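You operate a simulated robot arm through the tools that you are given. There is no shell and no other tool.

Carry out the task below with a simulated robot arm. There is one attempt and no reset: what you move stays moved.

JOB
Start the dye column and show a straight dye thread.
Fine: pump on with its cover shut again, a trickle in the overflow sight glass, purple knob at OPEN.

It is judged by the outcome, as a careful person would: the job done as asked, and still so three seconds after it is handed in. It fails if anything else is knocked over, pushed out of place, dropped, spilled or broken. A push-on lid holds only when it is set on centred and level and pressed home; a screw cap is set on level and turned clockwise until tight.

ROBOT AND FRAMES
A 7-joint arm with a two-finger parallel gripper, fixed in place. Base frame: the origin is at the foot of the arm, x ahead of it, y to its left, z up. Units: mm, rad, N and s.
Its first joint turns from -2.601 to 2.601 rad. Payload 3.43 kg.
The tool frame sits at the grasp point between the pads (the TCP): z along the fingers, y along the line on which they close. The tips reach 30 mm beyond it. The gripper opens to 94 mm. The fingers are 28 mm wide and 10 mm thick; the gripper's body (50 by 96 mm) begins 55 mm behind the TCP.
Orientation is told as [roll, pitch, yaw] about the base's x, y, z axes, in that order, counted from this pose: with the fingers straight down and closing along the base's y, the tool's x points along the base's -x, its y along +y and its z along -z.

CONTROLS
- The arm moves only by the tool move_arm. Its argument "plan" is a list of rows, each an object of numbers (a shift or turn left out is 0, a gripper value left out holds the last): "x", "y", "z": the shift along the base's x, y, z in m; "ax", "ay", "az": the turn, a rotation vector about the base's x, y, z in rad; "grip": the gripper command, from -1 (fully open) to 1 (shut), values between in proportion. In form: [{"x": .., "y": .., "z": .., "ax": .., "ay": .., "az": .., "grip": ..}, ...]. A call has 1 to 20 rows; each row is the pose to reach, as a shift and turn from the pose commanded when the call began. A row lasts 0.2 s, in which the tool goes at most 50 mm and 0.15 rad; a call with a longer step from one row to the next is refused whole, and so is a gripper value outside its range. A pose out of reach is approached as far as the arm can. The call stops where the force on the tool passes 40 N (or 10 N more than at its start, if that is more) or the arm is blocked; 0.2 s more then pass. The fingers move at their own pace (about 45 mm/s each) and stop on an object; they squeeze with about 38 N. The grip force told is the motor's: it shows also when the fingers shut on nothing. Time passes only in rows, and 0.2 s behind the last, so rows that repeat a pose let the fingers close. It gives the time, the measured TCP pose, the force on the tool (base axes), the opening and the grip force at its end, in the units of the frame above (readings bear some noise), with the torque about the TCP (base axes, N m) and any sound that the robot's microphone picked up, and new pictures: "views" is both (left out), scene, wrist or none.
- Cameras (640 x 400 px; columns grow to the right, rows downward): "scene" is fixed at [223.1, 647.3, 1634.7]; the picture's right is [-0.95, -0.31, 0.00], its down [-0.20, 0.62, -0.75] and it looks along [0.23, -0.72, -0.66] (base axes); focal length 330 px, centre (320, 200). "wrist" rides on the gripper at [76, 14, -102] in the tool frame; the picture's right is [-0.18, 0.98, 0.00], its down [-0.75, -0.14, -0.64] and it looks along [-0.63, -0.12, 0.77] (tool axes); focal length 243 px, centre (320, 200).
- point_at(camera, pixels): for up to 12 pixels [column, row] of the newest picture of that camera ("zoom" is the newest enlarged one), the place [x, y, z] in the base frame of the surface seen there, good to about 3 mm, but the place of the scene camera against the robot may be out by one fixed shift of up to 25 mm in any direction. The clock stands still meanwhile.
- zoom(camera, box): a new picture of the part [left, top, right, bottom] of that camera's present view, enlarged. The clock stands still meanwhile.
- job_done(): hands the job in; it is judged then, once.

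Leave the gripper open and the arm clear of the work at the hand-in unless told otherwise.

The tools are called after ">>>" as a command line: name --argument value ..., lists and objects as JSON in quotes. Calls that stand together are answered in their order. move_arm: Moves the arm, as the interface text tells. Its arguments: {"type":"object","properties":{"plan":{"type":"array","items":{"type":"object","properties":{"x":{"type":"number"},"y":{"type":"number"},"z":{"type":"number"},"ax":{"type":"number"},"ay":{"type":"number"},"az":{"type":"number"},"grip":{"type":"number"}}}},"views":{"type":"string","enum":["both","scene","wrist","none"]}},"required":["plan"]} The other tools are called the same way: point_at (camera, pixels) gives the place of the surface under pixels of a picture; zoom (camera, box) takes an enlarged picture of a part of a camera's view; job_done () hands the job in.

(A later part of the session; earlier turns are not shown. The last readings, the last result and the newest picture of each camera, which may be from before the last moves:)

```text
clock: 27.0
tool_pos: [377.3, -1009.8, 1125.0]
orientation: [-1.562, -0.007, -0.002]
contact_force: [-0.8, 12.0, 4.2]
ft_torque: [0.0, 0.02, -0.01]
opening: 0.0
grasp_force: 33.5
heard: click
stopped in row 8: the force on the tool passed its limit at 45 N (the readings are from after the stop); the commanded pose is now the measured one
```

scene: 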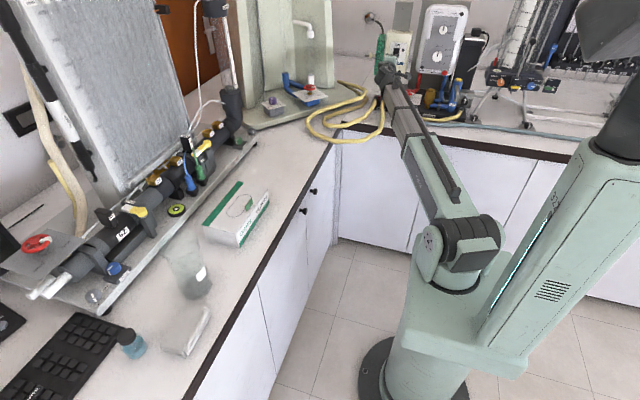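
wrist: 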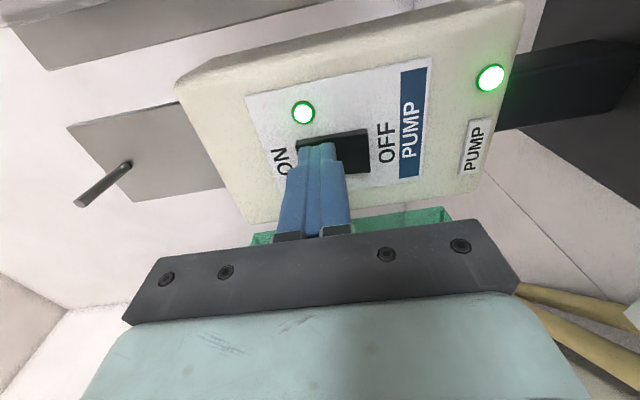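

Click heard and both lamps are green — the pump is on. I retreat straight back, then move to the outer side of the open cover (x≈520, z≈1155, above its knob), fingers closed.

>>> move_arm --plan '[{"y": 0.03}, {"y": 0.07}, {"y": 0.11}, {"y": 0.14, "z": 0.006}, {"x": 0.04, "y": 0.15, "z": 0.015}, {"x": 0.085, "y": 0.15, "z": 0.024}, {"x": 0.13, "y": 0.15, "z": 0.03}, {"x": 0.147, "y": 0.14, "z": 0.031}]'

```text
clock: 28.8
tool_pos: [523.0, -870.0, 1153.9]
orientation: [-1.559, -0.009, 0.0]
contact_force: [0.0, -0.2, 0.5]
ft_torque: [0.01, 0.01, 0.0]
opening: 0.0
grasp_force: 32.7
```

scene: 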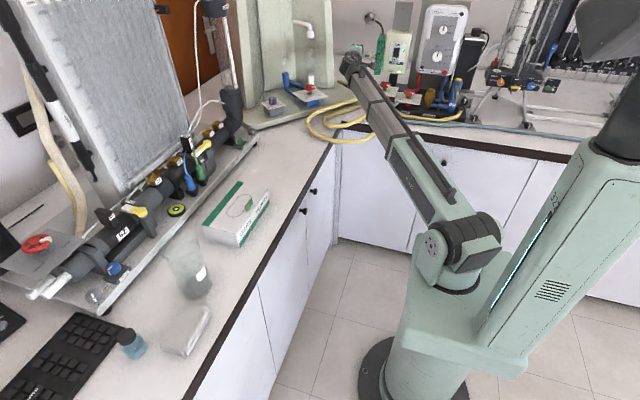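
wrist: 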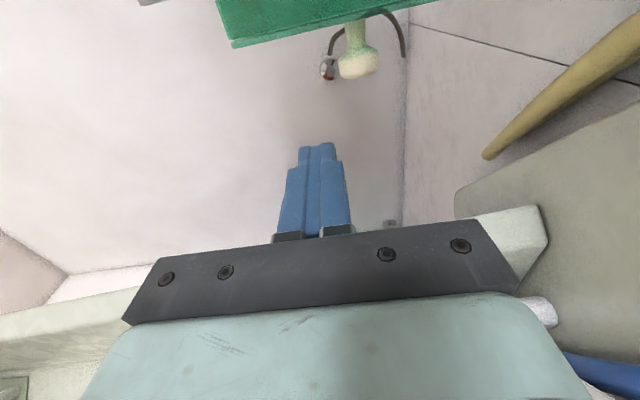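

>>> point_at --camera "wrist" --pixels '[[360, 68], [355, 40], [236, 45], [300, 28], [340, 10], [400, 6]]'

>>> zoom --camera "scene" --box '[350, 20, 430, 90]'

```text
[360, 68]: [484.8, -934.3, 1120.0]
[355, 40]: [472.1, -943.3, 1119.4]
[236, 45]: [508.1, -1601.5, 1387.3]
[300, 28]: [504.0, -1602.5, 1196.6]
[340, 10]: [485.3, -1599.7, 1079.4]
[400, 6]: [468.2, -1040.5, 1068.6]
```

```text
5.71 times, centred on (390, 55) of scene
```

zoom: 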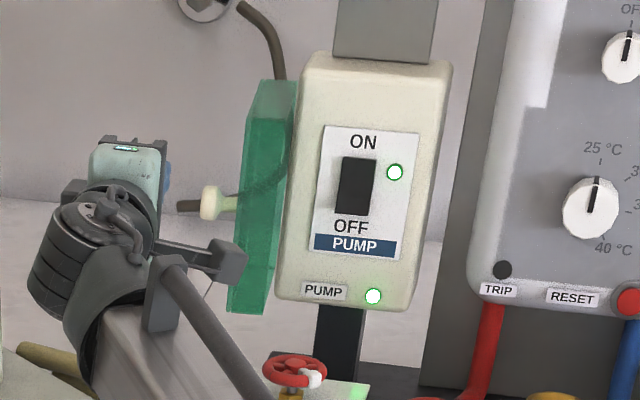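

Both lamps lit. Now I lower the finger beside the cover's outer face (tip y≈-965, above the knob) and sweep toward -x to swing the cover to ~45°.

>>> move_arm --plan '[{"y": -0.035}, {"y": -0.065}, {"x": -0.015, "y": -0.065}, {"x": -0.027, "y": -0.065}, {"x": -0.039, "y": -0.065}, {"x": -0.051, "y": -0.065}, {"x": -0.063, "y": -0.065}, {"x": -0.075, "y": -0.065}, {"x": -0.087, "y": -0.065}, {"x": -0.099, "y": -0.065}, {"x": -0.11, "y": -0.065}]'

```text
clock: 31.2
tool_pos: [412.9, -937.0, 1154.4]
orientation: [-1.56, -0.01, 0.0]
contact_force: [-0.4, -0.6, -0.4]
ft_torque: [-0.01, 0.03, 0.02]
opening: 0.1
grasp_force: 32.7
```

scene: 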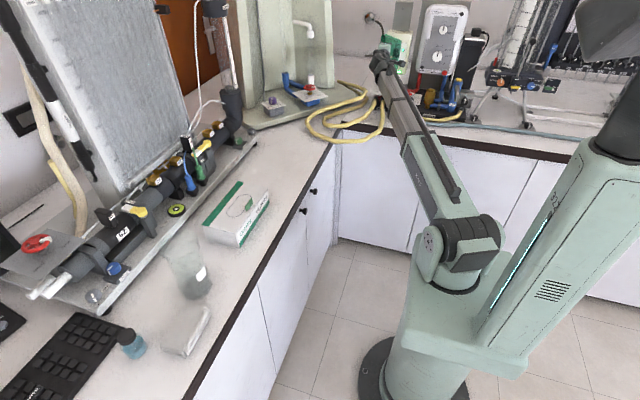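
wrist: 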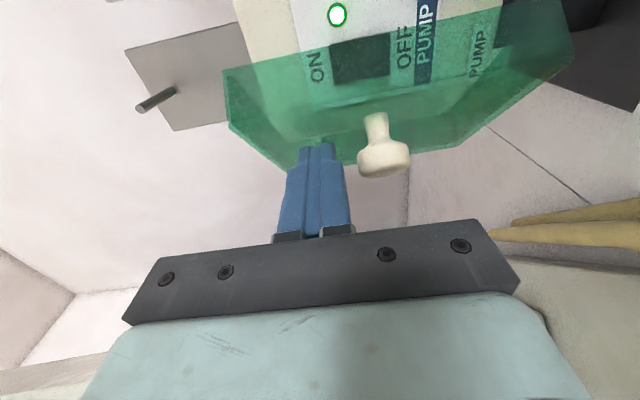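

The cover is now ~45°. I follow its arc with the fingertip: diagonally -x/-y, finally pushing -y to press it shut near its free edge above the knob.

>>> move_arm --plan '[{"x": -0.012, "y": -0.004}, {"x": -0.0243, "y": -0.0099}, {"x": -0.033, "y": -0.019}, {"x": -0.0403, "y": -0.0287}, {"x": -0.046, "y": -0.04}, {"x": -0.0509, "y": -0.048}, {"x": -0.0519, "y": -0.052}, {"x": -0.053, "y": -0.055}, {"x": -0.053, "y": -0.058}, {"x": -0.053, "y": -0.061}, {"x": -0.053, "y": -0.064}]'

```text
clock: 33.2
tool_pos: [362.2, -985.7, 1152.8]
orientation: [-1.559, -0.007, 0.003]
contact_force: [2.0, 14.1, 2.3]
ft_torque: [-0.16, 0.02, 0.05]
opening: 0.0
grasp_force: 32.9
stopped in row 9: the force on the tool passed its limit at 46 N (the readings are from after the stop); the commanded pose is now the measured one
```

scene: 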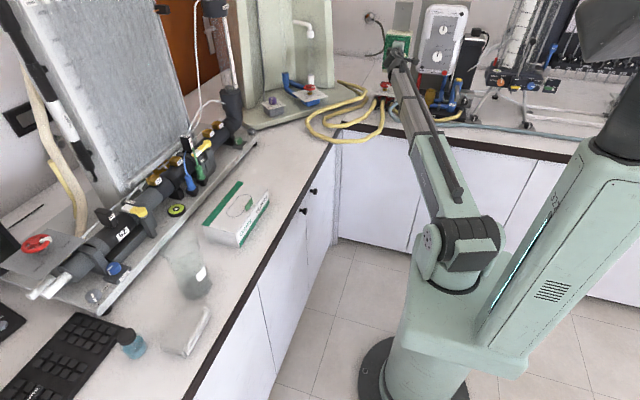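
wrist: 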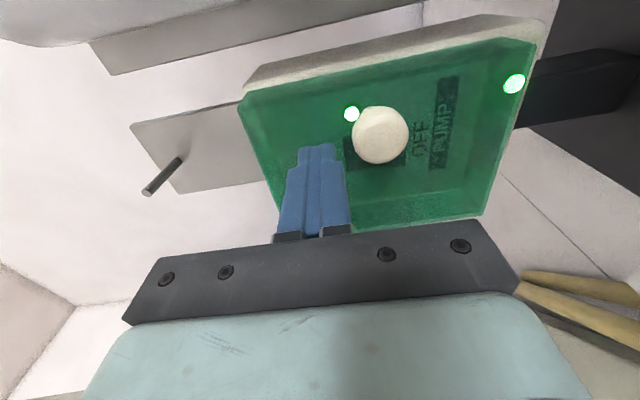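

The cover met its stop at 46 N. I back off and check whether it sits where it was when closed at the start (knob tip y≈-986, corner y≈-1017).

>>> move_arm --plan '[{"y": 0.04}, {"y": 0.085}, {"x": -0.02, "y": 0.085, "z": -0.03}]'

```text
clock: 34.0
tool_pos: [341.6, -901.8, 1121.3]
orientation: [-1.557, -0.008, 0.005]
contact_force: [0.4, 0.4, -0.2]
ft_torque: [-0.01, -0.02, 0.01]
opening: 0.0
grasp_force: 33.0
```

scene: 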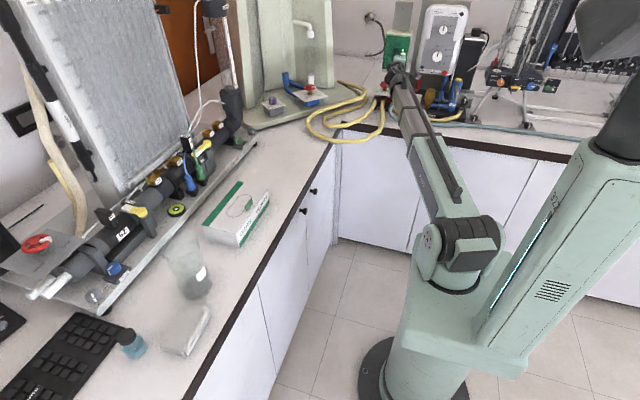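
wrist: 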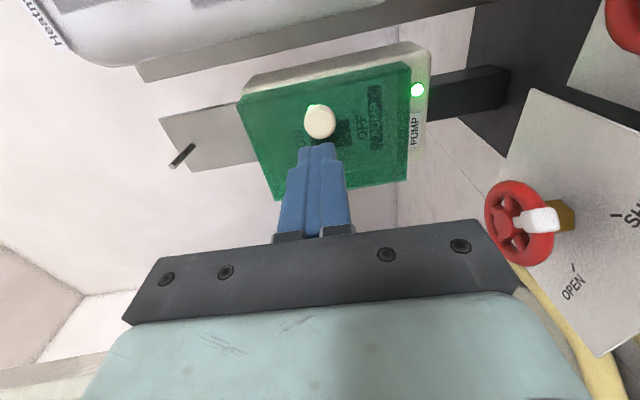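

>>> point_at --camera "wrist" --pixels '[[320, 120], [315, 117], [328, 121], [403, 70], [246, 98], [400, 180], [275, 195]]'

>>> zoom --camera "scene" --box '[365, 20, 445, 90]'

>>> zoom --camera "wrist" --box '[220, 30, 440, 210]'

```text
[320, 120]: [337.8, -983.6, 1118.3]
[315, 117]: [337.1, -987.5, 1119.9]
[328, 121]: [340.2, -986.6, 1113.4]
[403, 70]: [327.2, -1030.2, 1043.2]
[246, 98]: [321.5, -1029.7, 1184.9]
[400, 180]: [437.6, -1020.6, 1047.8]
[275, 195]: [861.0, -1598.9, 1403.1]
```

```text
5.71 times, centred on (405, 55) of scene
```

zoom: 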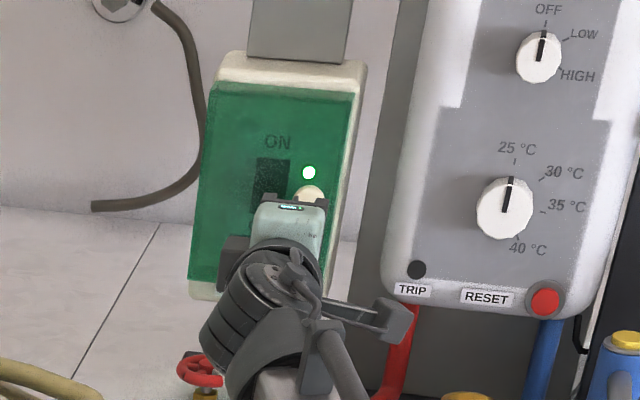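

```text
2.22 times, centred on (330, 120) of wrist
```

zoom: 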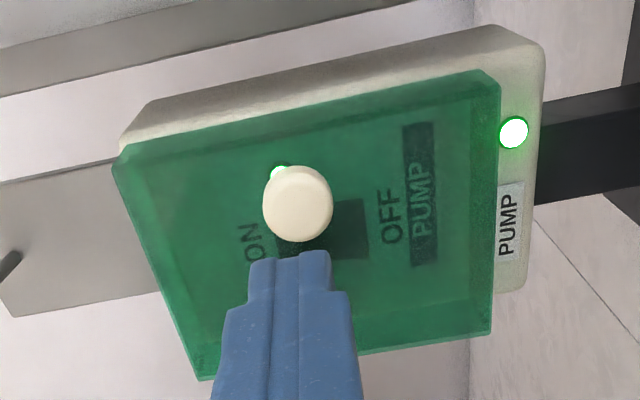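

The cover is shut as at the start (knob tip y≈-986) with the lamps glowing. Next is the INLET wheel. I look at its plate closely.

>>> zoom --camera "wrist" --box '[470, 70, 640, 360]'

>>> zoom --camera "scene" --box '[250, 60, 340, 120]'

>>> zoom --camera "scene" --box '[230, 0, 340, 100]'

```text
1.38 times, centred on (555, 215) of wrist
```

zoom: 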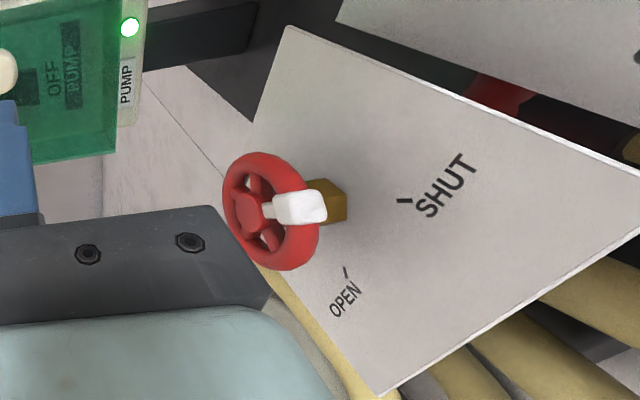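

```text
6.67 times, centred on (295, 90) of scene
```

zoom: 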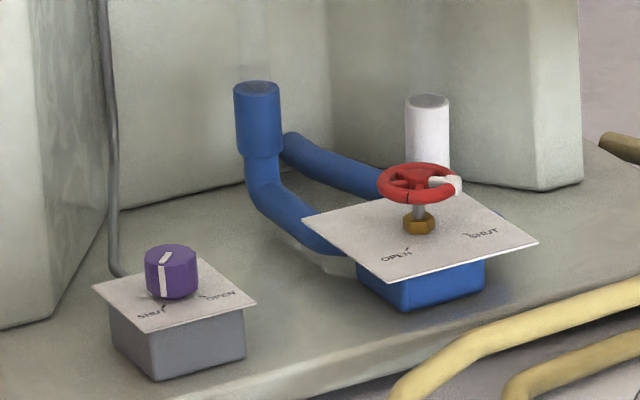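

```text
4.00 times, centred on (285, 50) of scene
```

zoom: 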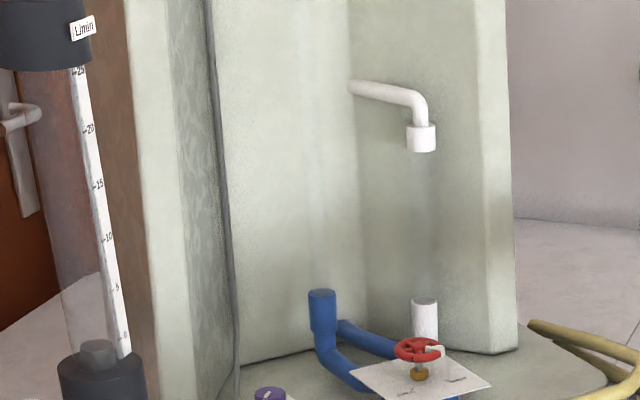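

I read the wheel hub, its white mark and the label ticks in 3D.

>>> point_at --camera "wrist" --pixels '[[507, 218], [540, 219], [553, 219], [566, 215], [616.6, 216.4], [574.6, 267.2], [520, 185], [500, 245], [519, 265], [486, 215], [580, 170], [600, 350]]'

>>> point_at --camera "zoom" --pixels '[[416, 346], [405, 391], [270, 392], [320, 295], [424, 305], [422, 140], [424, 220], [320, 200], [432, 347], [415, 372]]'

```text
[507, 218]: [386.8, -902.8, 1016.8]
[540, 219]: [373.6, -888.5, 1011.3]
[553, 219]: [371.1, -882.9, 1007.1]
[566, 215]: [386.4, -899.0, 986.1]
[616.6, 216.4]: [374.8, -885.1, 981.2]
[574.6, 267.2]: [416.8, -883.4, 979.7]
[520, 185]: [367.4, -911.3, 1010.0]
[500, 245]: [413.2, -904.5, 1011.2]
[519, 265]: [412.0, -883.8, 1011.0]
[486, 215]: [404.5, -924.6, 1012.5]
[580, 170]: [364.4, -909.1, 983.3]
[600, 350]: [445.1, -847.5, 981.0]
```

```text
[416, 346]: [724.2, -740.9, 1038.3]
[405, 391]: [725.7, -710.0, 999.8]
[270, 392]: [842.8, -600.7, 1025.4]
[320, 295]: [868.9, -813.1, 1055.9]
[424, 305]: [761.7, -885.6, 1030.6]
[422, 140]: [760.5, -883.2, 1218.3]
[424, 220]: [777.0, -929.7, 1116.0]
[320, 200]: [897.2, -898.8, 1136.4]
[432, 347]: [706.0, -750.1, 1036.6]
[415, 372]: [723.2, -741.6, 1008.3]
```

The INLET wheel: centre ≈(390,-902), rim radius ≈26, rim z≈1011, plate z≈981; mark at SHUT (135°), OPEN tick at ~45° (both on the front side). I retreat and bring the tool to point straight down near (390,-800,1125), gripper open.

>>> move_arm --plan '[{"y": 0.04, "z": 0.01}, {"x": 0.01, "y": 0.08, "z": 0.02, "ax": 0.13}, {"x": 0.02, "y": 0.1, "z": 0.03, "ax": 0.27}, {"x": 0.03, "y": 0.11, "z": 0.03, "ax": 0.41}, {"x": 0.04, "y": 0.11, "z": 0.03, "ax": 0.55}, {"x": 0.048, "y": 0.11, "z": 0.03, "ax": 0.69}, {"x": 0.048, "y": 0.11, "z": 0.03, "ax": 0.83}, {"x": 0.048, "y": 0.11, "z": 0.03, "ax": 0.97}, {"x": 0.048, "y": 0.11, "z": 0.03, "ax": 1.11}, {"x": 0.048, "y": 0.11, "z": 0.03, "ax": 1.25}, {"x": 0.048, "y": 0.11, "z": 0.02, "ax": 1.39}, {"x": 0.048, "y": 0.11, "z": 0.01, "ax": 1.53, "grip": -1}, {"x": 0.048, "y": 0.105, "z": 0.01, "ax": 1.557, "grip": -1}, {"x": 0.048, "y": 0.105, "z": 0.01, "ax": 1.557, "grip": -1}]'

```text
clock: 37.0
tool_pos: [388.5, -796.7, 1129.9]
orientation: [-0.001, -0.002, -0.007]
contact_force: [0.3, 1.0, 0.7]
ft_torque: [-0.03, -0.01, 0.01]
opening: 68.4
grasp_force: 0.0
```

scene: 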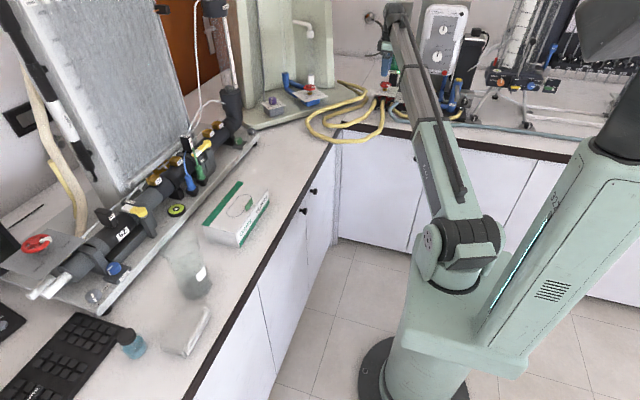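
wrist: 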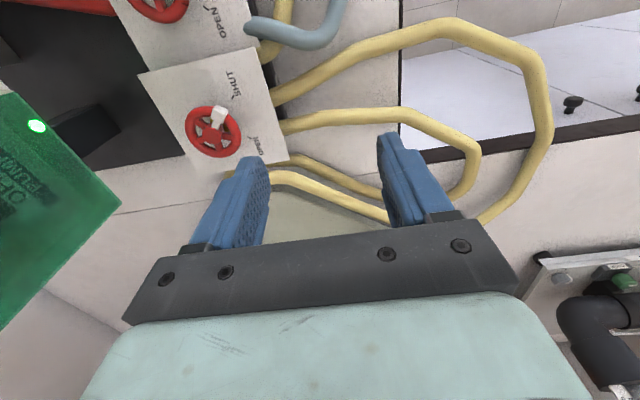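

The view now shows the INLET plate at (215,120) with SHUT and OPEN ticks. I zoom on it.

>>> zoom --camera "wrist" --box '[130, 50, 300, 180]'

>>> point_at --camera "wrist" --pixels '[[212, 133], [219, 114], [233, 98], [249, 138], [188, 128], [240, 130], [210, 157], [213, 105], [205, 105], [162, 5], [185, 120], [232, 150]]'

```text
3.08 times, centred on (215, 115) of wrist
```

zoom: 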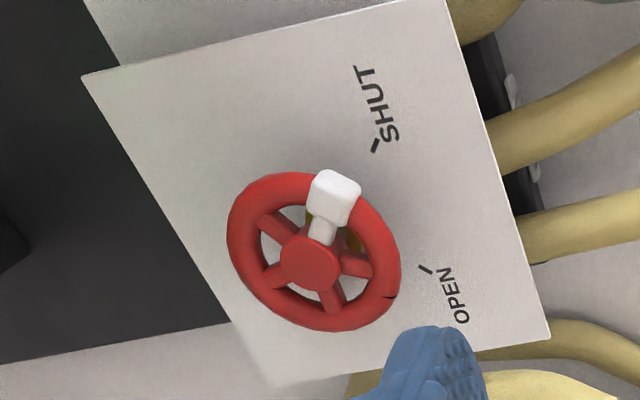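

```text
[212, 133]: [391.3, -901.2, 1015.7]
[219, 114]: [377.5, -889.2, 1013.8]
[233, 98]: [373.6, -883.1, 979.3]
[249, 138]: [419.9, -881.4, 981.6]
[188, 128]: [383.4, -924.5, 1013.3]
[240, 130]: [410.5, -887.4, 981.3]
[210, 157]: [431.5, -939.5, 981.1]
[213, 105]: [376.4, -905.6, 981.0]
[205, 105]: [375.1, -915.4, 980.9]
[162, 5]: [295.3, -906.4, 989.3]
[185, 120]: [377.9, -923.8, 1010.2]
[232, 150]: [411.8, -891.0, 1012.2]
```

Wheel hub at (391,-901,1016). I turn the tool to yaw -0.785 so the fingers will close across the rim at 90° from the white mark, and go above the wheel.

>>> move_arm --plan '[{"az": -0.14, "grip": -1}, {"az": -0.28, "y": -0.01, "grip": -1}, {"az": -0.42, "y": -0.03, "grip": -1}, {"az": -0.56, "y": -0.05, "grip": -1}, {"az": -0.7, "y": -0.07, "x": 0.001, "grip": -1}, {"az": -0.785, "y": -0.09, "x": 0.002, "grip": -1}, {"az": -0.785, "y": -0.1045, "x": 0.0025, "grip": -1}, {"az": -0.785, "y": -0.1045, "x": 0.0025, "z": -0.03, "grip": -1}]'

```text
clock: 38.8
tool_pos: [392.6, -903.2, 1102.1]
orientation: [0.001, -0.001, -0.793]
contact_force: [0.4, 0.0, 0.9]
ft_torque: [-0.02, 0.02, 0.0]
opening: 94.0
grasp_force: 0.0
```

scene: 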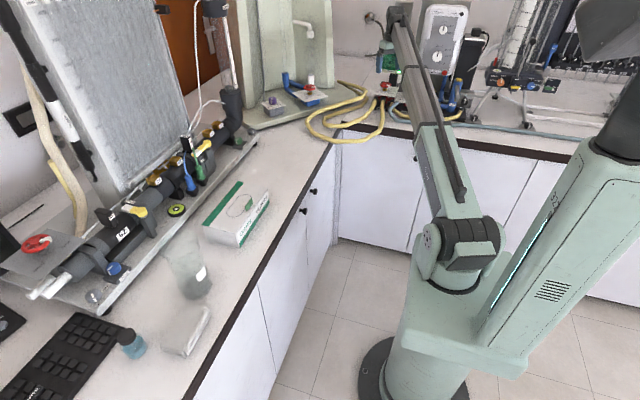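
wrist: 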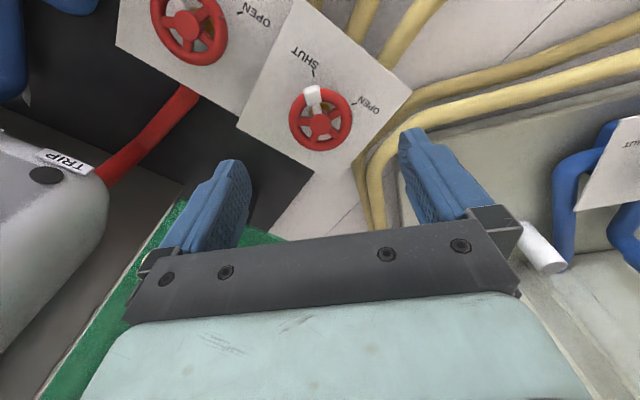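

The wheel (321,118) is centred between the fingers. I descend to TCP z≈1028 (tips at ~998, plate at 981) and close on the rim.

>>> move_arm --plan '[{"x": -0.001, "y": 0.001, "z": -0.03, "grip": -1}, {"x": -0.001, "y": 0.0015, "z": -0.055, "grip": -1}, {"x": -0.001, "y": 0.0015, "z": -0.074, "grip": -1}, {"x": -0.001, "y": 0.0015, "z": -0.074, "grip": 1}, {"x": -0.001, "y": 0.0015, "z": -0.074, "grip": 1}, {"x": -0.001, "y": 0.0015, "z": -0.074, "grip": 1}, {"x": -0.001, "y": 0.0015, "z": -0.074, "grip": 1}]'

```text
clock: 40.4
tool_pos: [391.0, -901.8, 1028.2]
orientation: [-0.003, -0.003, -0.794]
contact_force: [-6.4, -6.7, -1.8]
ft_torque: [-0.23, 0.06, -0.06]
opening: 53.5
grasp_force: 43.7
```

scene: 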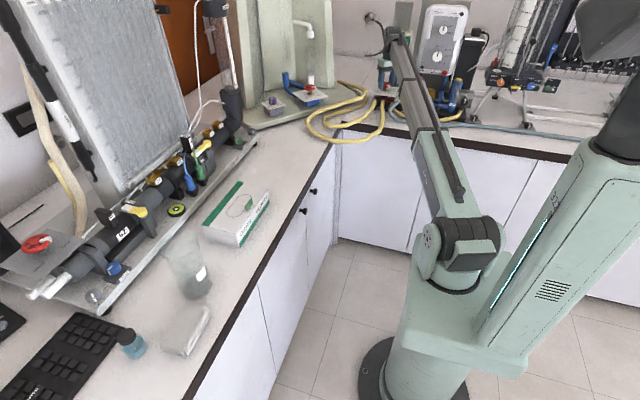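
wrist: 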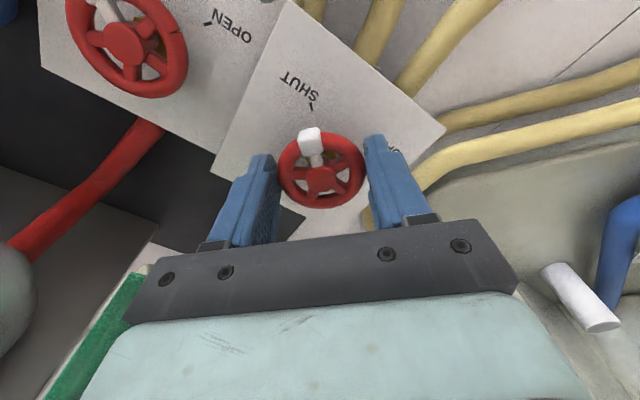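

The rim is held (53.5 mm). I try a small clockwise turn (toward OPEN via the front, az -0.2) and read the torque.

>>> move_arm --plan '[{"az": -0.05, "grip": 1}, {"az": -0.1, "grip": 1}, {"az": -0.15, "grip": 1}, {"az": -0.2, "grip": 1}]' --views "wrist"

```text
clock: 41.4
tool_pos: [391.4, -900.1, 1028.3]
orientation: [0.001, 0.001, -0.993]
contact_force: [-0.4, -0.8, -4.9]
ft_torque: [-0.08, 0.03, 1.08]
opening: 52.7
grasp_force: 45.4
```

wrist: 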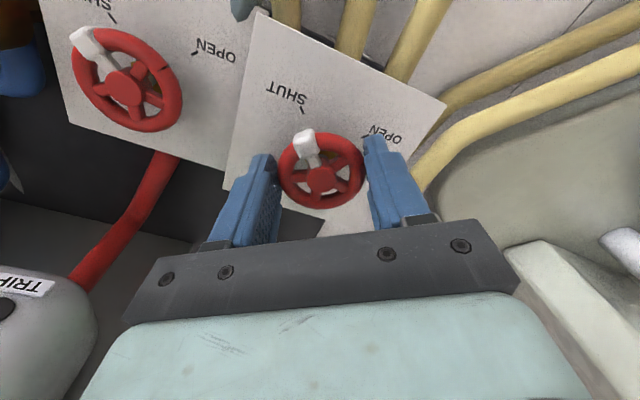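

The torque rose to 1.1 N·m and the mark stayed at SHUT while the fingers slipped: clockwise is the closed stop. So it opens counter-clockwise (270° to OPEN). I turn counter-clockwise +0.45 and look at the mark.

>>> move_arm --plan '[{"az": 0.09, "grip": 1}, {"az": 0.18, "grip": 1}, {"az": 0.27, "grip": 1}, {"az": 0.36, "grip": 1}, {"az": 0.45, "grip": 1}]' --views "both"

>>> zoom --camera "scene" --box '[270, 0, 350, 100]'

```text
clock: 42.6
tool_pos: [390.4, -902.8, 1028.7]
orientation: [-0.001, -0.003, -0.543]
contact_force: [-7.8, -11.0, -2.5]
ft_torque: [0.67, 0.1, -0.05]
opening: 52.9
grasp_force: 44.8
```

scene: 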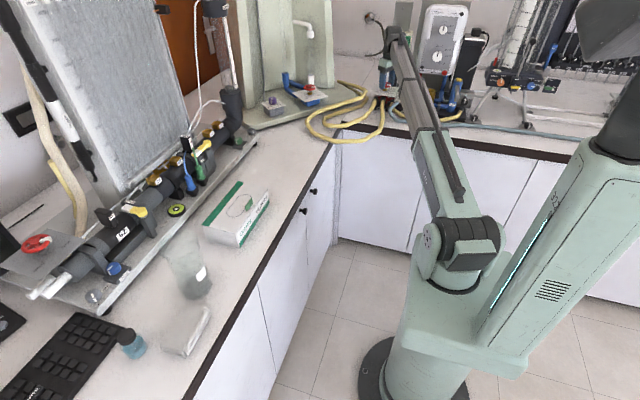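
wrist: 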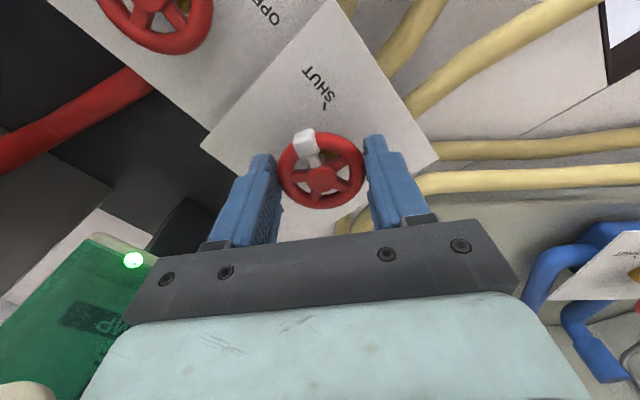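

```text
4.00 times, centred on (310, 50) of scene
```

zoom: 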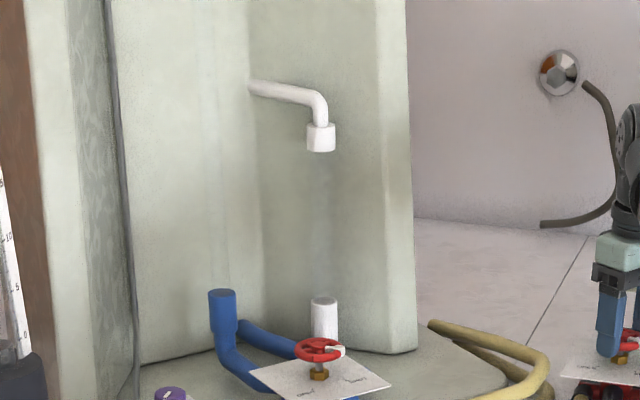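

The wheel turned freely ~25° toward open. I wait a few seconds and look at the overflow sight glass (glass between the white fittings, about (311,50)).

>>> move_arm --plan '[{"grip": 1}, {"grip": 1}, {"grip": 1}, {"grip": 1}, {"grip": 1}, {"grip": 1}, {"grip": 1}, {"grip": 1}, {"grip": 1}, {"grip": 1}, {"grip": 1}, {"grip": 1}, {"grip": 1}, {"grip": 1}, {"grip": 1}]' --views "none"

>>> zoom --camera "scene" --box '[280, 0, 340, 90]'

```text
clock: 45.8
tool_pos: [390.5, -902.3, 1028.7]
orientation: [-0.001, -0.002, -0.544]
contact_force: [-11.5, -21.5, 6.8]
ft_torque: [-0.34, -0.07, -0.09]
opening: 52.6
grasp_force: 44.7
```

```text
4.44 times, centred on (310, 45) of scene
```

zoom: 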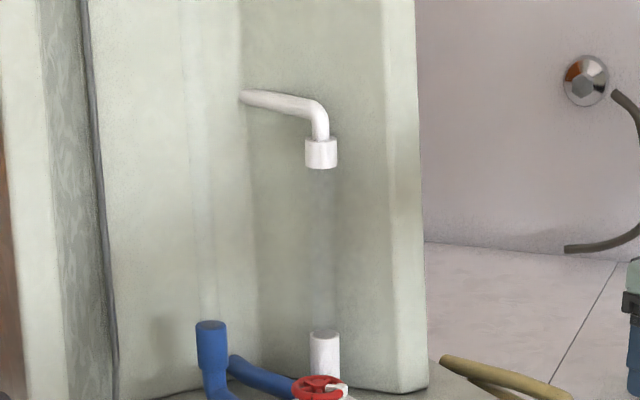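

No water in the sight glass yet. I open further in steps (another +0.5), easing the sideways load, and wait.

>>> move_arm --plan '[{"x": -0.0005, "y": -0.001, "az": 0.1, "grip": 1}, {"x": -0.0005, "y": -0.0015, "az": 0.2, "grip": 1}, {"x": -0.0005, "y": -0.0015, "az": 0.3, "grip": 1}, {"x": -0.0005, "y": -0.0015, "az": 0.4, "grip": 1}, {"x": -0.0005, "y": -0.0015, "az": 0.5, "grip": 1}, {"x": -0.0005, "y": -0.0015, "az": 0.5, "grip": 1}, {"x": -0.0005, "y": -0.0015, "az": 0.5, "grip": 1}, {"x": -0.0005, "y": -0.0015, "az": 0.5, "grip": 1}, {"x": -0.0005, "y": -0.0015, "az": 0.5, "grip": 1}, {"x": -0.0005, "y": -0.0015, "az": 0.5, "grip": 1}, {"x": -0.0005, "y": -0.0015, "az": 0.5, "grip": 1}, {"x": -0.0005, "y": -0.0015, "az": 0.5, "grip": 1}, {"x": -0.0005, "y": -0.0015, "az": 0.5, "grip": 1}, {"x": -0.0005, "y": -0.0015, "az": 0.5, "grip": 1}]' --views "both"

>>> zoom --camera "scene" --box '[280, 0, 340, 90]'

```text
clock: 48.8
tool_pos: [389.8, -905.4, 1028.6]
orientation: [-0.002, 0.001, -0.044]
contact_force: [-14.7, -28.9, -2.3]
ft_torque: [-0.21, -0.58, -0.1]
opening: 52.7
grasp_force: 44.7
```

scene: 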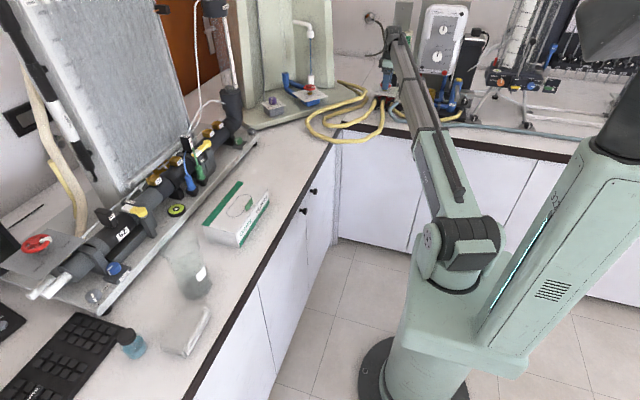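
wrist: 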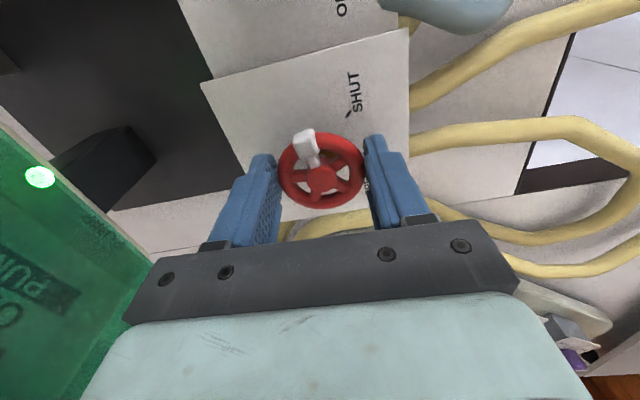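

```text
4.44 times, centred on (310, 45) of scene
```

zoom: 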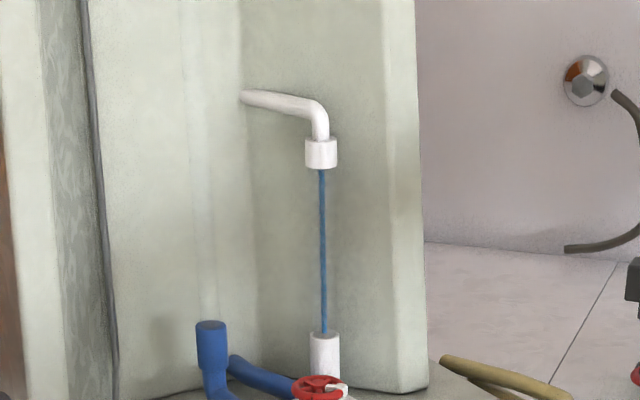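

A thin blue thread of water now runs in the overflow sight glass – a trickle – with INLET ~55° from SHUT. I let go of the wheel and rise, then check that the trickle stays steady.

>>> move_arm --plan '[{"grip": -0.6}, {"grip": -0.8}, {"grip": -0.8}, {"z": 0.03, "grip": -0.8}, {"z": 0.07, "grip": -0.8}, {"z": 0.11, "grip": -0.8}, {"z": 0.14, "y": 0.03, "grip": -0.8}, {"z": 0.16, "y": 0.07, "grip": -0.8}, {"z": 0.16, "y": 0.11, "grip": -0.8}, {"z": 0.16, "y": 0.11, "grip": -0.8}]'

>>> zoom --camera "scene" --box '[280, 0, 340, 90]'

>>> zoom --camera "wrist" --box '[100, 0, 400, 200]'

```text
clock: 51.0
tool_pos: [391.5, -792.4, 1189.0]
orientation: [-0.002, -0.003, -0.044]
contact_force: [-0.9, -0.2, -0.9]
ft_torque: [-0.01, 0.01, 0.01]
opening: 84.6
grasp_force: 0.0
```

scene: 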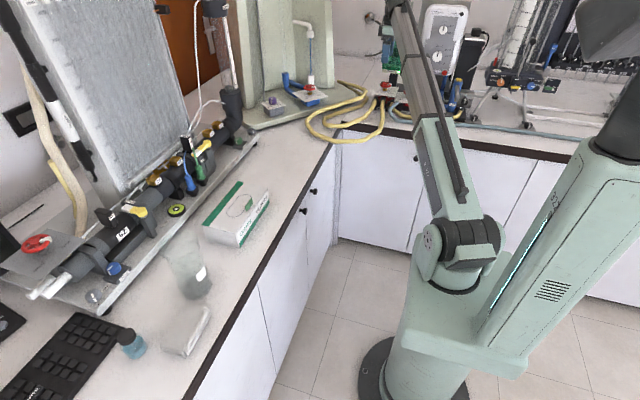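
wrist: 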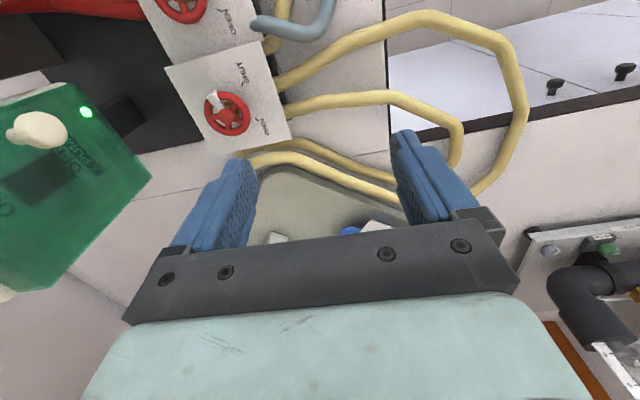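

```text
4.44 times, centred on (310, 45) of scene
```

zoom: 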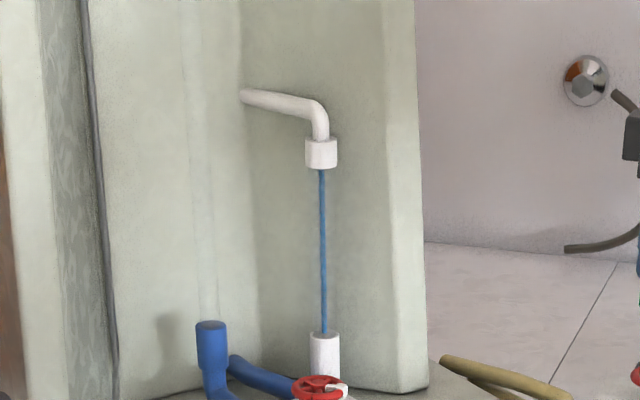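

```text
2.00 times, centred on (250, 100) of wrist
```

zoom: 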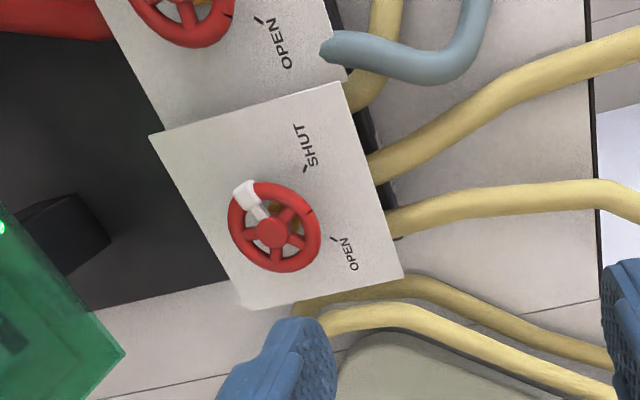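

The trickle is steady, and INLET's mark is ~55° counter-clockwise from SHUT. Now I move over toward the purple knob with the camera looking outward to inspect it and the column's own wheel.

>>> move_arm --plan '[{"x": 0.03, "y": 0.03, "az": -0.06}, {"x": 0.06, "y": 0.06, "az": -0.12}, {"x": 0.09, "y": 0.09, "az": -0.18}, {"x": 0.12, "y": 0.12, "az": -0.24}, {"x": 0.15, "y": 0.15, "az": -0.3}, {"x": 0.18, "y": 0.18, "az": -0.36}, {"x": 0.21, "y": 0.21, "az": -0.42}, {"x": 0.24, "y": 0.24, "az": -0.48}, {"x": 0.27, "y": 0.27, "az": -0.54}, {"x": 0.299, "y": 0.3, "az": -0.58}, {"x": 0.299, "y": 0.3, "az": -0.58}]'

```text
clock: 52.1
tool_pos: [533.5, -653.3, 1190.2]
orientation: [-0.011, -0.015, -0.317]
contact_force: [0.3, -0.3, -1.3]
ft_torque: [0.0, -0.02, 0.01]
opening: 84.4
grasp_force: 0.2
stopped in row 5: the force on the tool passed its limit at 52 N (the readings are from after the stop); the commanded pose is now the measured one
```

scene: 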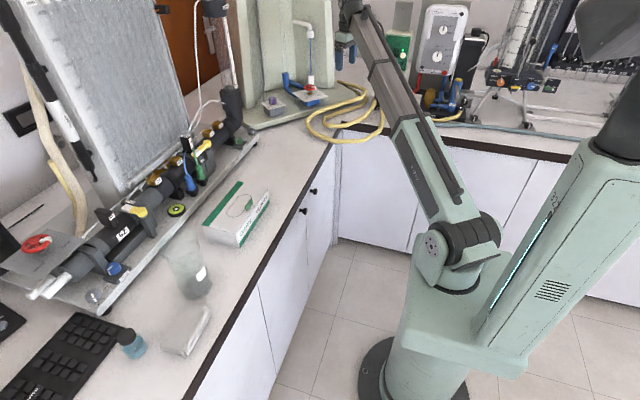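
wrist: 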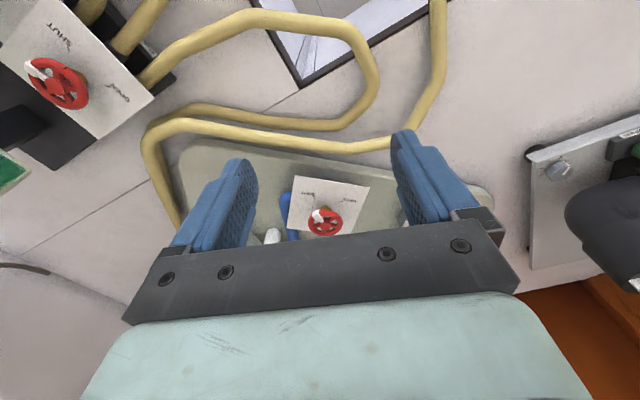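

The motion stopped on a brief 52 N reading in mid-air. I look closely for what it may have met.

>>> zoom --camera "scene" --box '[250, 0, 420, 120]'

>>> zoom --camera "wrist" --box '[160, 130, 480, 260]'

>>> point_at --camera "scene" --pixels '[[337, 5], [350, 3], [345, 20], [345, 50], [330, 5], [322, 3], [325, 60], [240, 3], [300, 5], [365, 15]]'

```text
3.33 times, centred on (335, 60) of scene
```

zoom: 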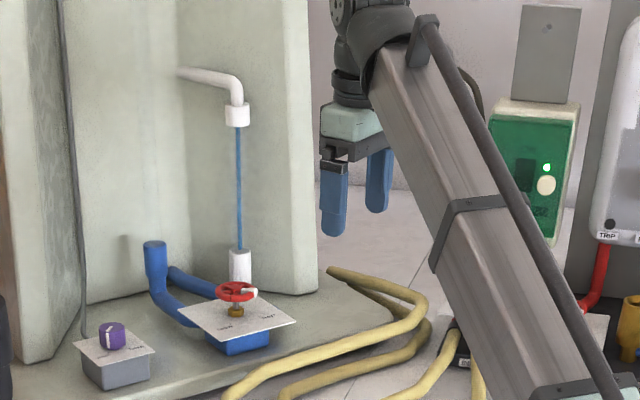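

```text
2.00 times, centred on (320, 195) of wrist
```

zoom: 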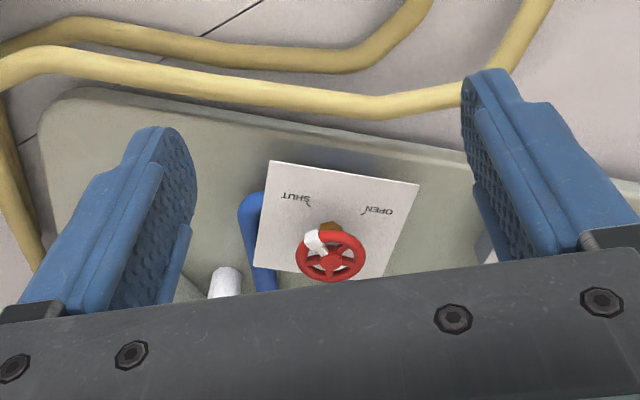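

```text
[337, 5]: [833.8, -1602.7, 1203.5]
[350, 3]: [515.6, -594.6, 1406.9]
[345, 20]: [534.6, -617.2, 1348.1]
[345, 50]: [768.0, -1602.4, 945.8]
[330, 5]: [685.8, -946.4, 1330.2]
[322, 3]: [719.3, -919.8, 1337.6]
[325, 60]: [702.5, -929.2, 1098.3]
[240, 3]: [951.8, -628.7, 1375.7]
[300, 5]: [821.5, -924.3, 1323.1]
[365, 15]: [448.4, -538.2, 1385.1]
```

Nothing visible touches the gripper; it may have been a jerk of the arm itself. I go on slowly, drawing a bit nearer to the robot and lower, in small steps.

>>> move_arm --plan '[{"x": -0.005, "y": 0.015, "z": -0.005}, {"x": -0.005, "y": 0.035, "z": -0.01}, {"x": 0.0, "y": 0.055, "z": -0.015}, {"x": 0.01, "y": 0.075, "z": -0.02}, {"x": 0.025, "y": 0.095, "z": -0.02}, {"x": 0.045, "y": 0.11, "z": -0.02}, {"x": 0.065, "y": 0.125, "z": -0.02}, {"x": 0.085, "y": 0.14, "z": -0.02}]'

```text
clock: 52.8
tool_pos: [529.2, -617.4, 1179.6]
orientation: [-0.01, -0.021, -0.311]
contact_force: [6.1, -1.5, -8.9]
ft_torque: [-0.22, 0.13, -0.2]
opening: 84.5
grasp_force: 0.1
stopped in row 3: the force on the tool passed its limit at 45 N (the readings are from after the stop); the commanded pose is now the measured one
```

scene: 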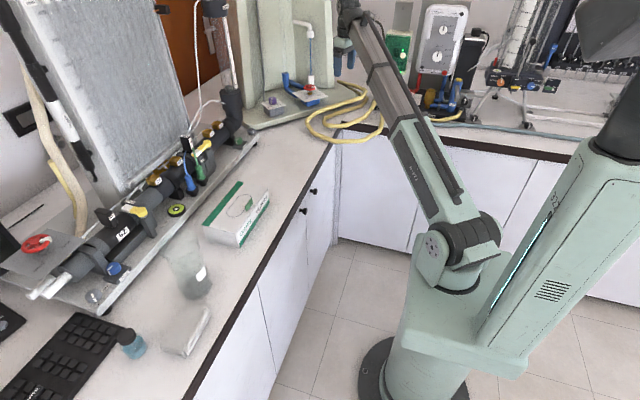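
wrist: 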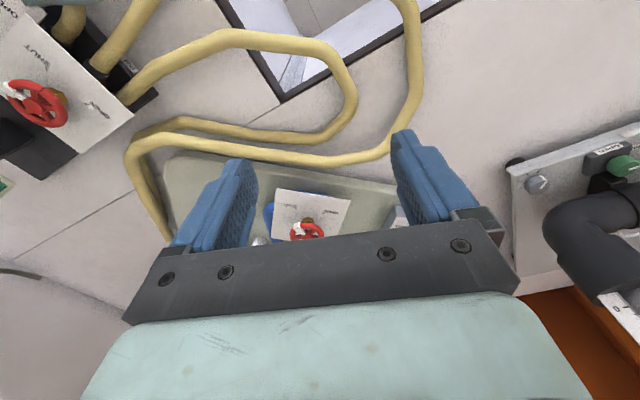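

The tool is being slightly tilted by a contact: likely the gripper's camera side is meeting the arm's own steep forearm, since the camera faces back toward the robot. I lower and turn the tool the other way (az +) to free it.

>>> move_arm --plan '[{"x": 0.01, "y": -0.01, "z": -0.005, "az": 0.05}, {"x": 0.02, "y": -0.02, "z": -0.015, "az": 0.12}, {"x": 0.02, "y": -0.02, "z": -0.03, "az": 0.2}, {"x": 0.02, "y": -0.02, "z": -0.045, "az": 0.3}]' --views "both"

```text
clock: 53.8
tool_pos: [548.3, -638.7, 1133.3]
orientation: [-0.012, -0.017, -0.009]
contact_force: [0.4, 0.3, 0.2]
ft_torque: [0.0, -0.03, 0.02]
opening: 84.7
grasp_force: 0.0
```

scene: 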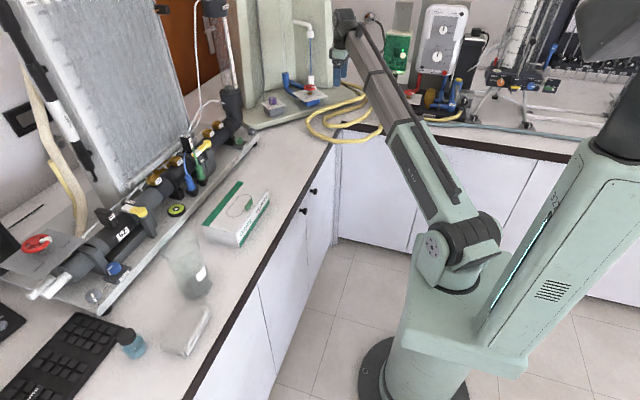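
wrist: 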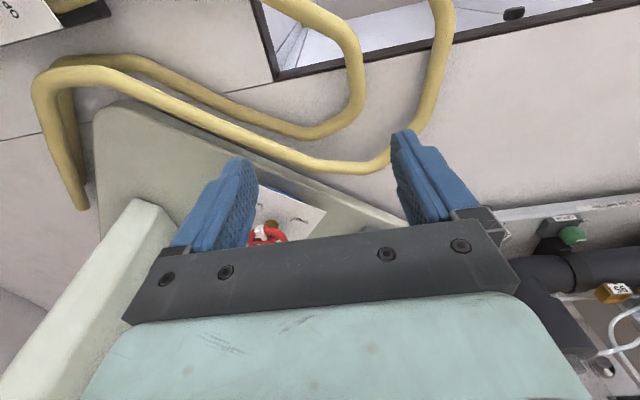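

Free again. I tilt the tool outward by 0.5 rad (opens the wrist angle and improves the camera view) while moving a little toward the knob.

>>> move_arm --plan '[{"x": 0.01, "y": 0.01, "ax": -0.06, "ay": -0.08}, {"x": 0.025, "y": 0.025, "ax": -0.12, "ay": -0.16}, {"x": 0.045, "y": 0.04, "ax": -0.18, "ay": -0.25}, {"x": 0.065, "y": 0.055, "ax": -0.24, "ay": -0.33}, {"x": 0.085, "y": 0.07, "ax": -0.287, "ay": -0.41}, {"x": 0.1, "y": 0.08, "ax": -0.287, "ay": -0.41}]'

```text
clock: 55.2
tool_pos: [649.3, -556.4, 1134.9]
orientation: [-0.315, -0.428, 0.058]
contact_force: [-0.8, -0.3, 0.4]
ft_torque: [-0.03, 0.02, -0.01]
opening: 84.8
grasp_force: 0.0
```

scene: 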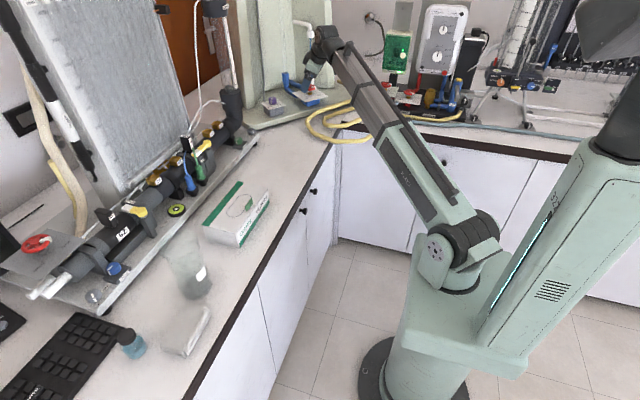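
wrist: 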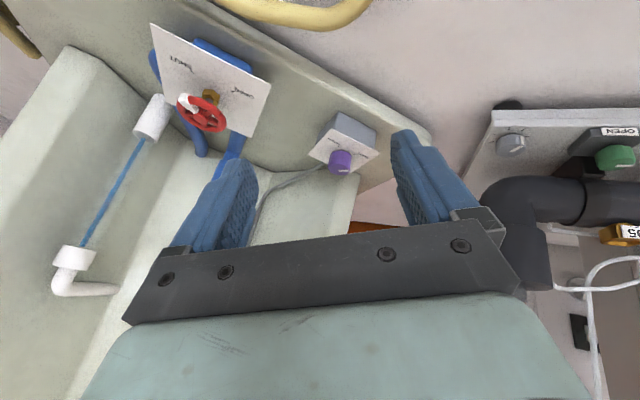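

Excellent view: the blue trickle in the sight glass, the column's wheel at (201,113) and the purple knob at (340,160). I zoom in on both.

>>> zoom --camera "wrist" --box '[290, 90, 410, 190]'

>>> zoom --camera "wrist" --box '[130, 10, 300, 170]'

>>> zoom --camera "wrist" --box '[30, 60, 260, 310]'

>>> point_at --camera "wrist" --pixels '[[340, 165], [345, 152], [333, 155], [350, 160], [362, 151], [334, 143], [204, 114], [190, 103], [180, 62], [238, 92], [210, 95], [110, 195]]'

```text
4.00 times, centred on (350, 140) of wrist
```

zoom: 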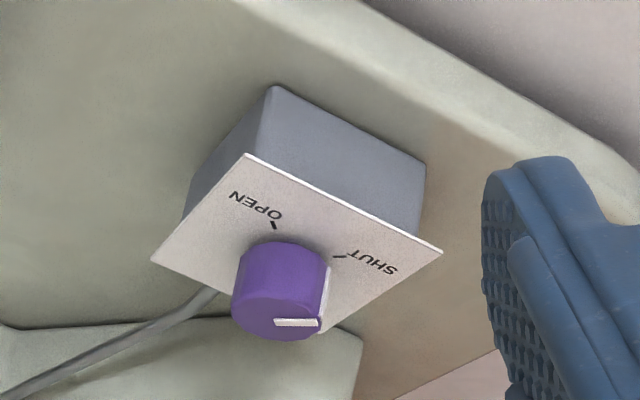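

```text
2.50 times, centred on (215, 90) of wrist
```

zoom: 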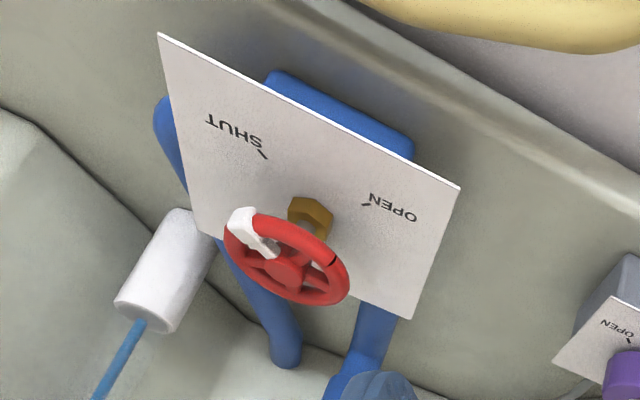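

```text
1.60 times, centred on (145, 185) of wrist
```

zoom: 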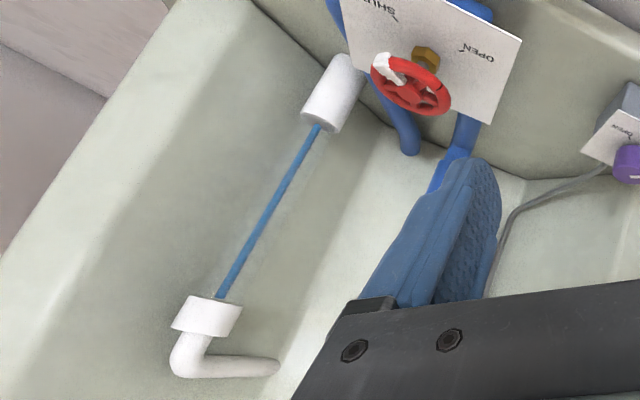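

```text
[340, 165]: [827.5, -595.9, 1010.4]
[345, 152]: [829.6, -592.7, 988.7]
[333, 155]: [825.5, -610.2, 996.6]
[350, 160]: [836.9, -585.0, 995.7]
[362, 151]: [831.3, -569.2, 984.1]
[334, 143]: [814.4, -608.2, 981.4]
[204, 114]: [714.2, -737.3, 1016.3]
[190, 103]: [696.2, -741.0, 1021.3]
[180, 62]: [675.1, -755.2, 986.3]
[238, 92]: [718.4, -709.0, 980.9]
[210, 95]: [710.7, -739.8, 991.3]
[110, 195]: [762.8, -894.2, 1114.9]
```

>>> point_at --camera "wrist" --pixels '[[338.7, 146.3], [355, 154], [348, 170.5], [340, 170], [340, 174], [337, 165], [191.8, 72], [233.8, 92], [205, 115], [189, 104], [310, 155], [375, 152]]'

>>> zoom --camera "scene" --box '[255, 85, 295, 120]'

```text
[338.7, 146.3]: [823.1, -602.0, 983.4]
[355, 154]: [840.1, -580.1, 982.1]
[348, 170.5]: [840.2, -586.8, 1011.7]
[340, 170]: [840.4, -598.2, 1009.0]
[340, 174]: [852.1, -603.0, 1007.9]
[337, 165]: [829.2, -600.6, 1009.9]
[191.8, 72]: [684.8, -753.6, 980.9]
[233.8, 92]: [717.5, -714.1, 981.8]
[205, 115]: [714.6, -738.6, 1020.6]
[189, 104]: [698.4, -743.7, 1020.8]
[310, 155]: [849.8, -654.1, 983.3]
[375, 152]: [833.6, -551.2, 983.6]
```

```text
11.43 times, centred on (275, 102) of scene
```

zoom: 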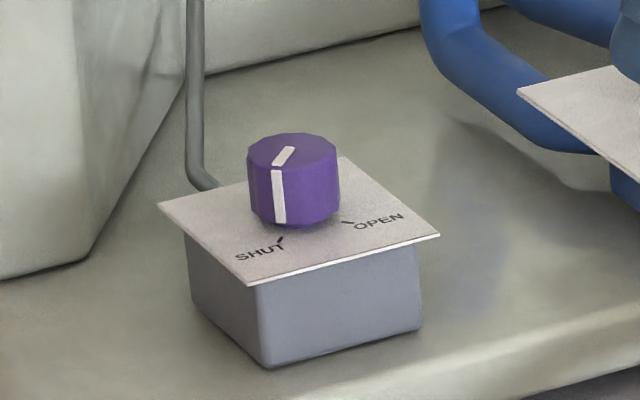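

Purple knob: centre ≈(840,-598), top z≈1009, plate z≈983; its mark points to SHUT (90°, toward +y), OPEN tick at ~180–190°, so it turns a quarter turn counter-clockwise, the same sense as the wheel. I check nearby obstacles before approaching with a tilted tool.

>>> point_at --camera "wrist" --pixels '[[510, 200], [550, 200], [600, 205], [500, 150], [615, 155], [510, 140], [625, 235], [520, 270], [430, 140], [400, 130], [355, 205], [300, 190]]'

>>> point_at --camera "scene" --pixels '[[232, 95], [235, 115], [228, 120], [212, 5], [225, 50], [208, 130], [240, 140], [262, 60], [245, 60]]'

```text
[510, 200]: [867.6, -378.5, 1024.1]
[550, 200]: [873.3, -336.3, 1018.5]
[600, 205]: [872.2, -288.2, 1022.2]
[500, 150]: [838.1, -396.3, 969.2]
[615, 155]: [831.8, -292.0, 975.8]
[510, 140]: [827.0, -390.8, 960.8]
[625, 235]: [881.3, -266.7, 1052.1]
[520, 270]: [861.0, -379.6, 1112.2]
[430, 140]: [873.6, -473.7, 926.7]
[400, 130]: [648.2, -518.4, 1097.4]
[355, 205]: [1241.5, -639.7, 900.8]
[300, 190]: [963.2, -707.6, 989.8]
```

```text
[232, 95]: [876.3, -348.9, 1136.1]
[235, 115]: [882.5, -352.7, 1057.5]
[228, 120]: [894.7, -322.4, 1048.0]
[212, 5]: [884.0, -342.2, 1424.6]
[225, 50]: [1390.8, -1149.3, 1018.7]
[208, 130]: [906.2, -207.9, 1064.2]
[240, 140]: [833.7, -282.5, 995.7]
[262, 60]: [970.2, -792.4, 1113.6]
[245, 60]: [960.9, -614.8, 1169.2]
```

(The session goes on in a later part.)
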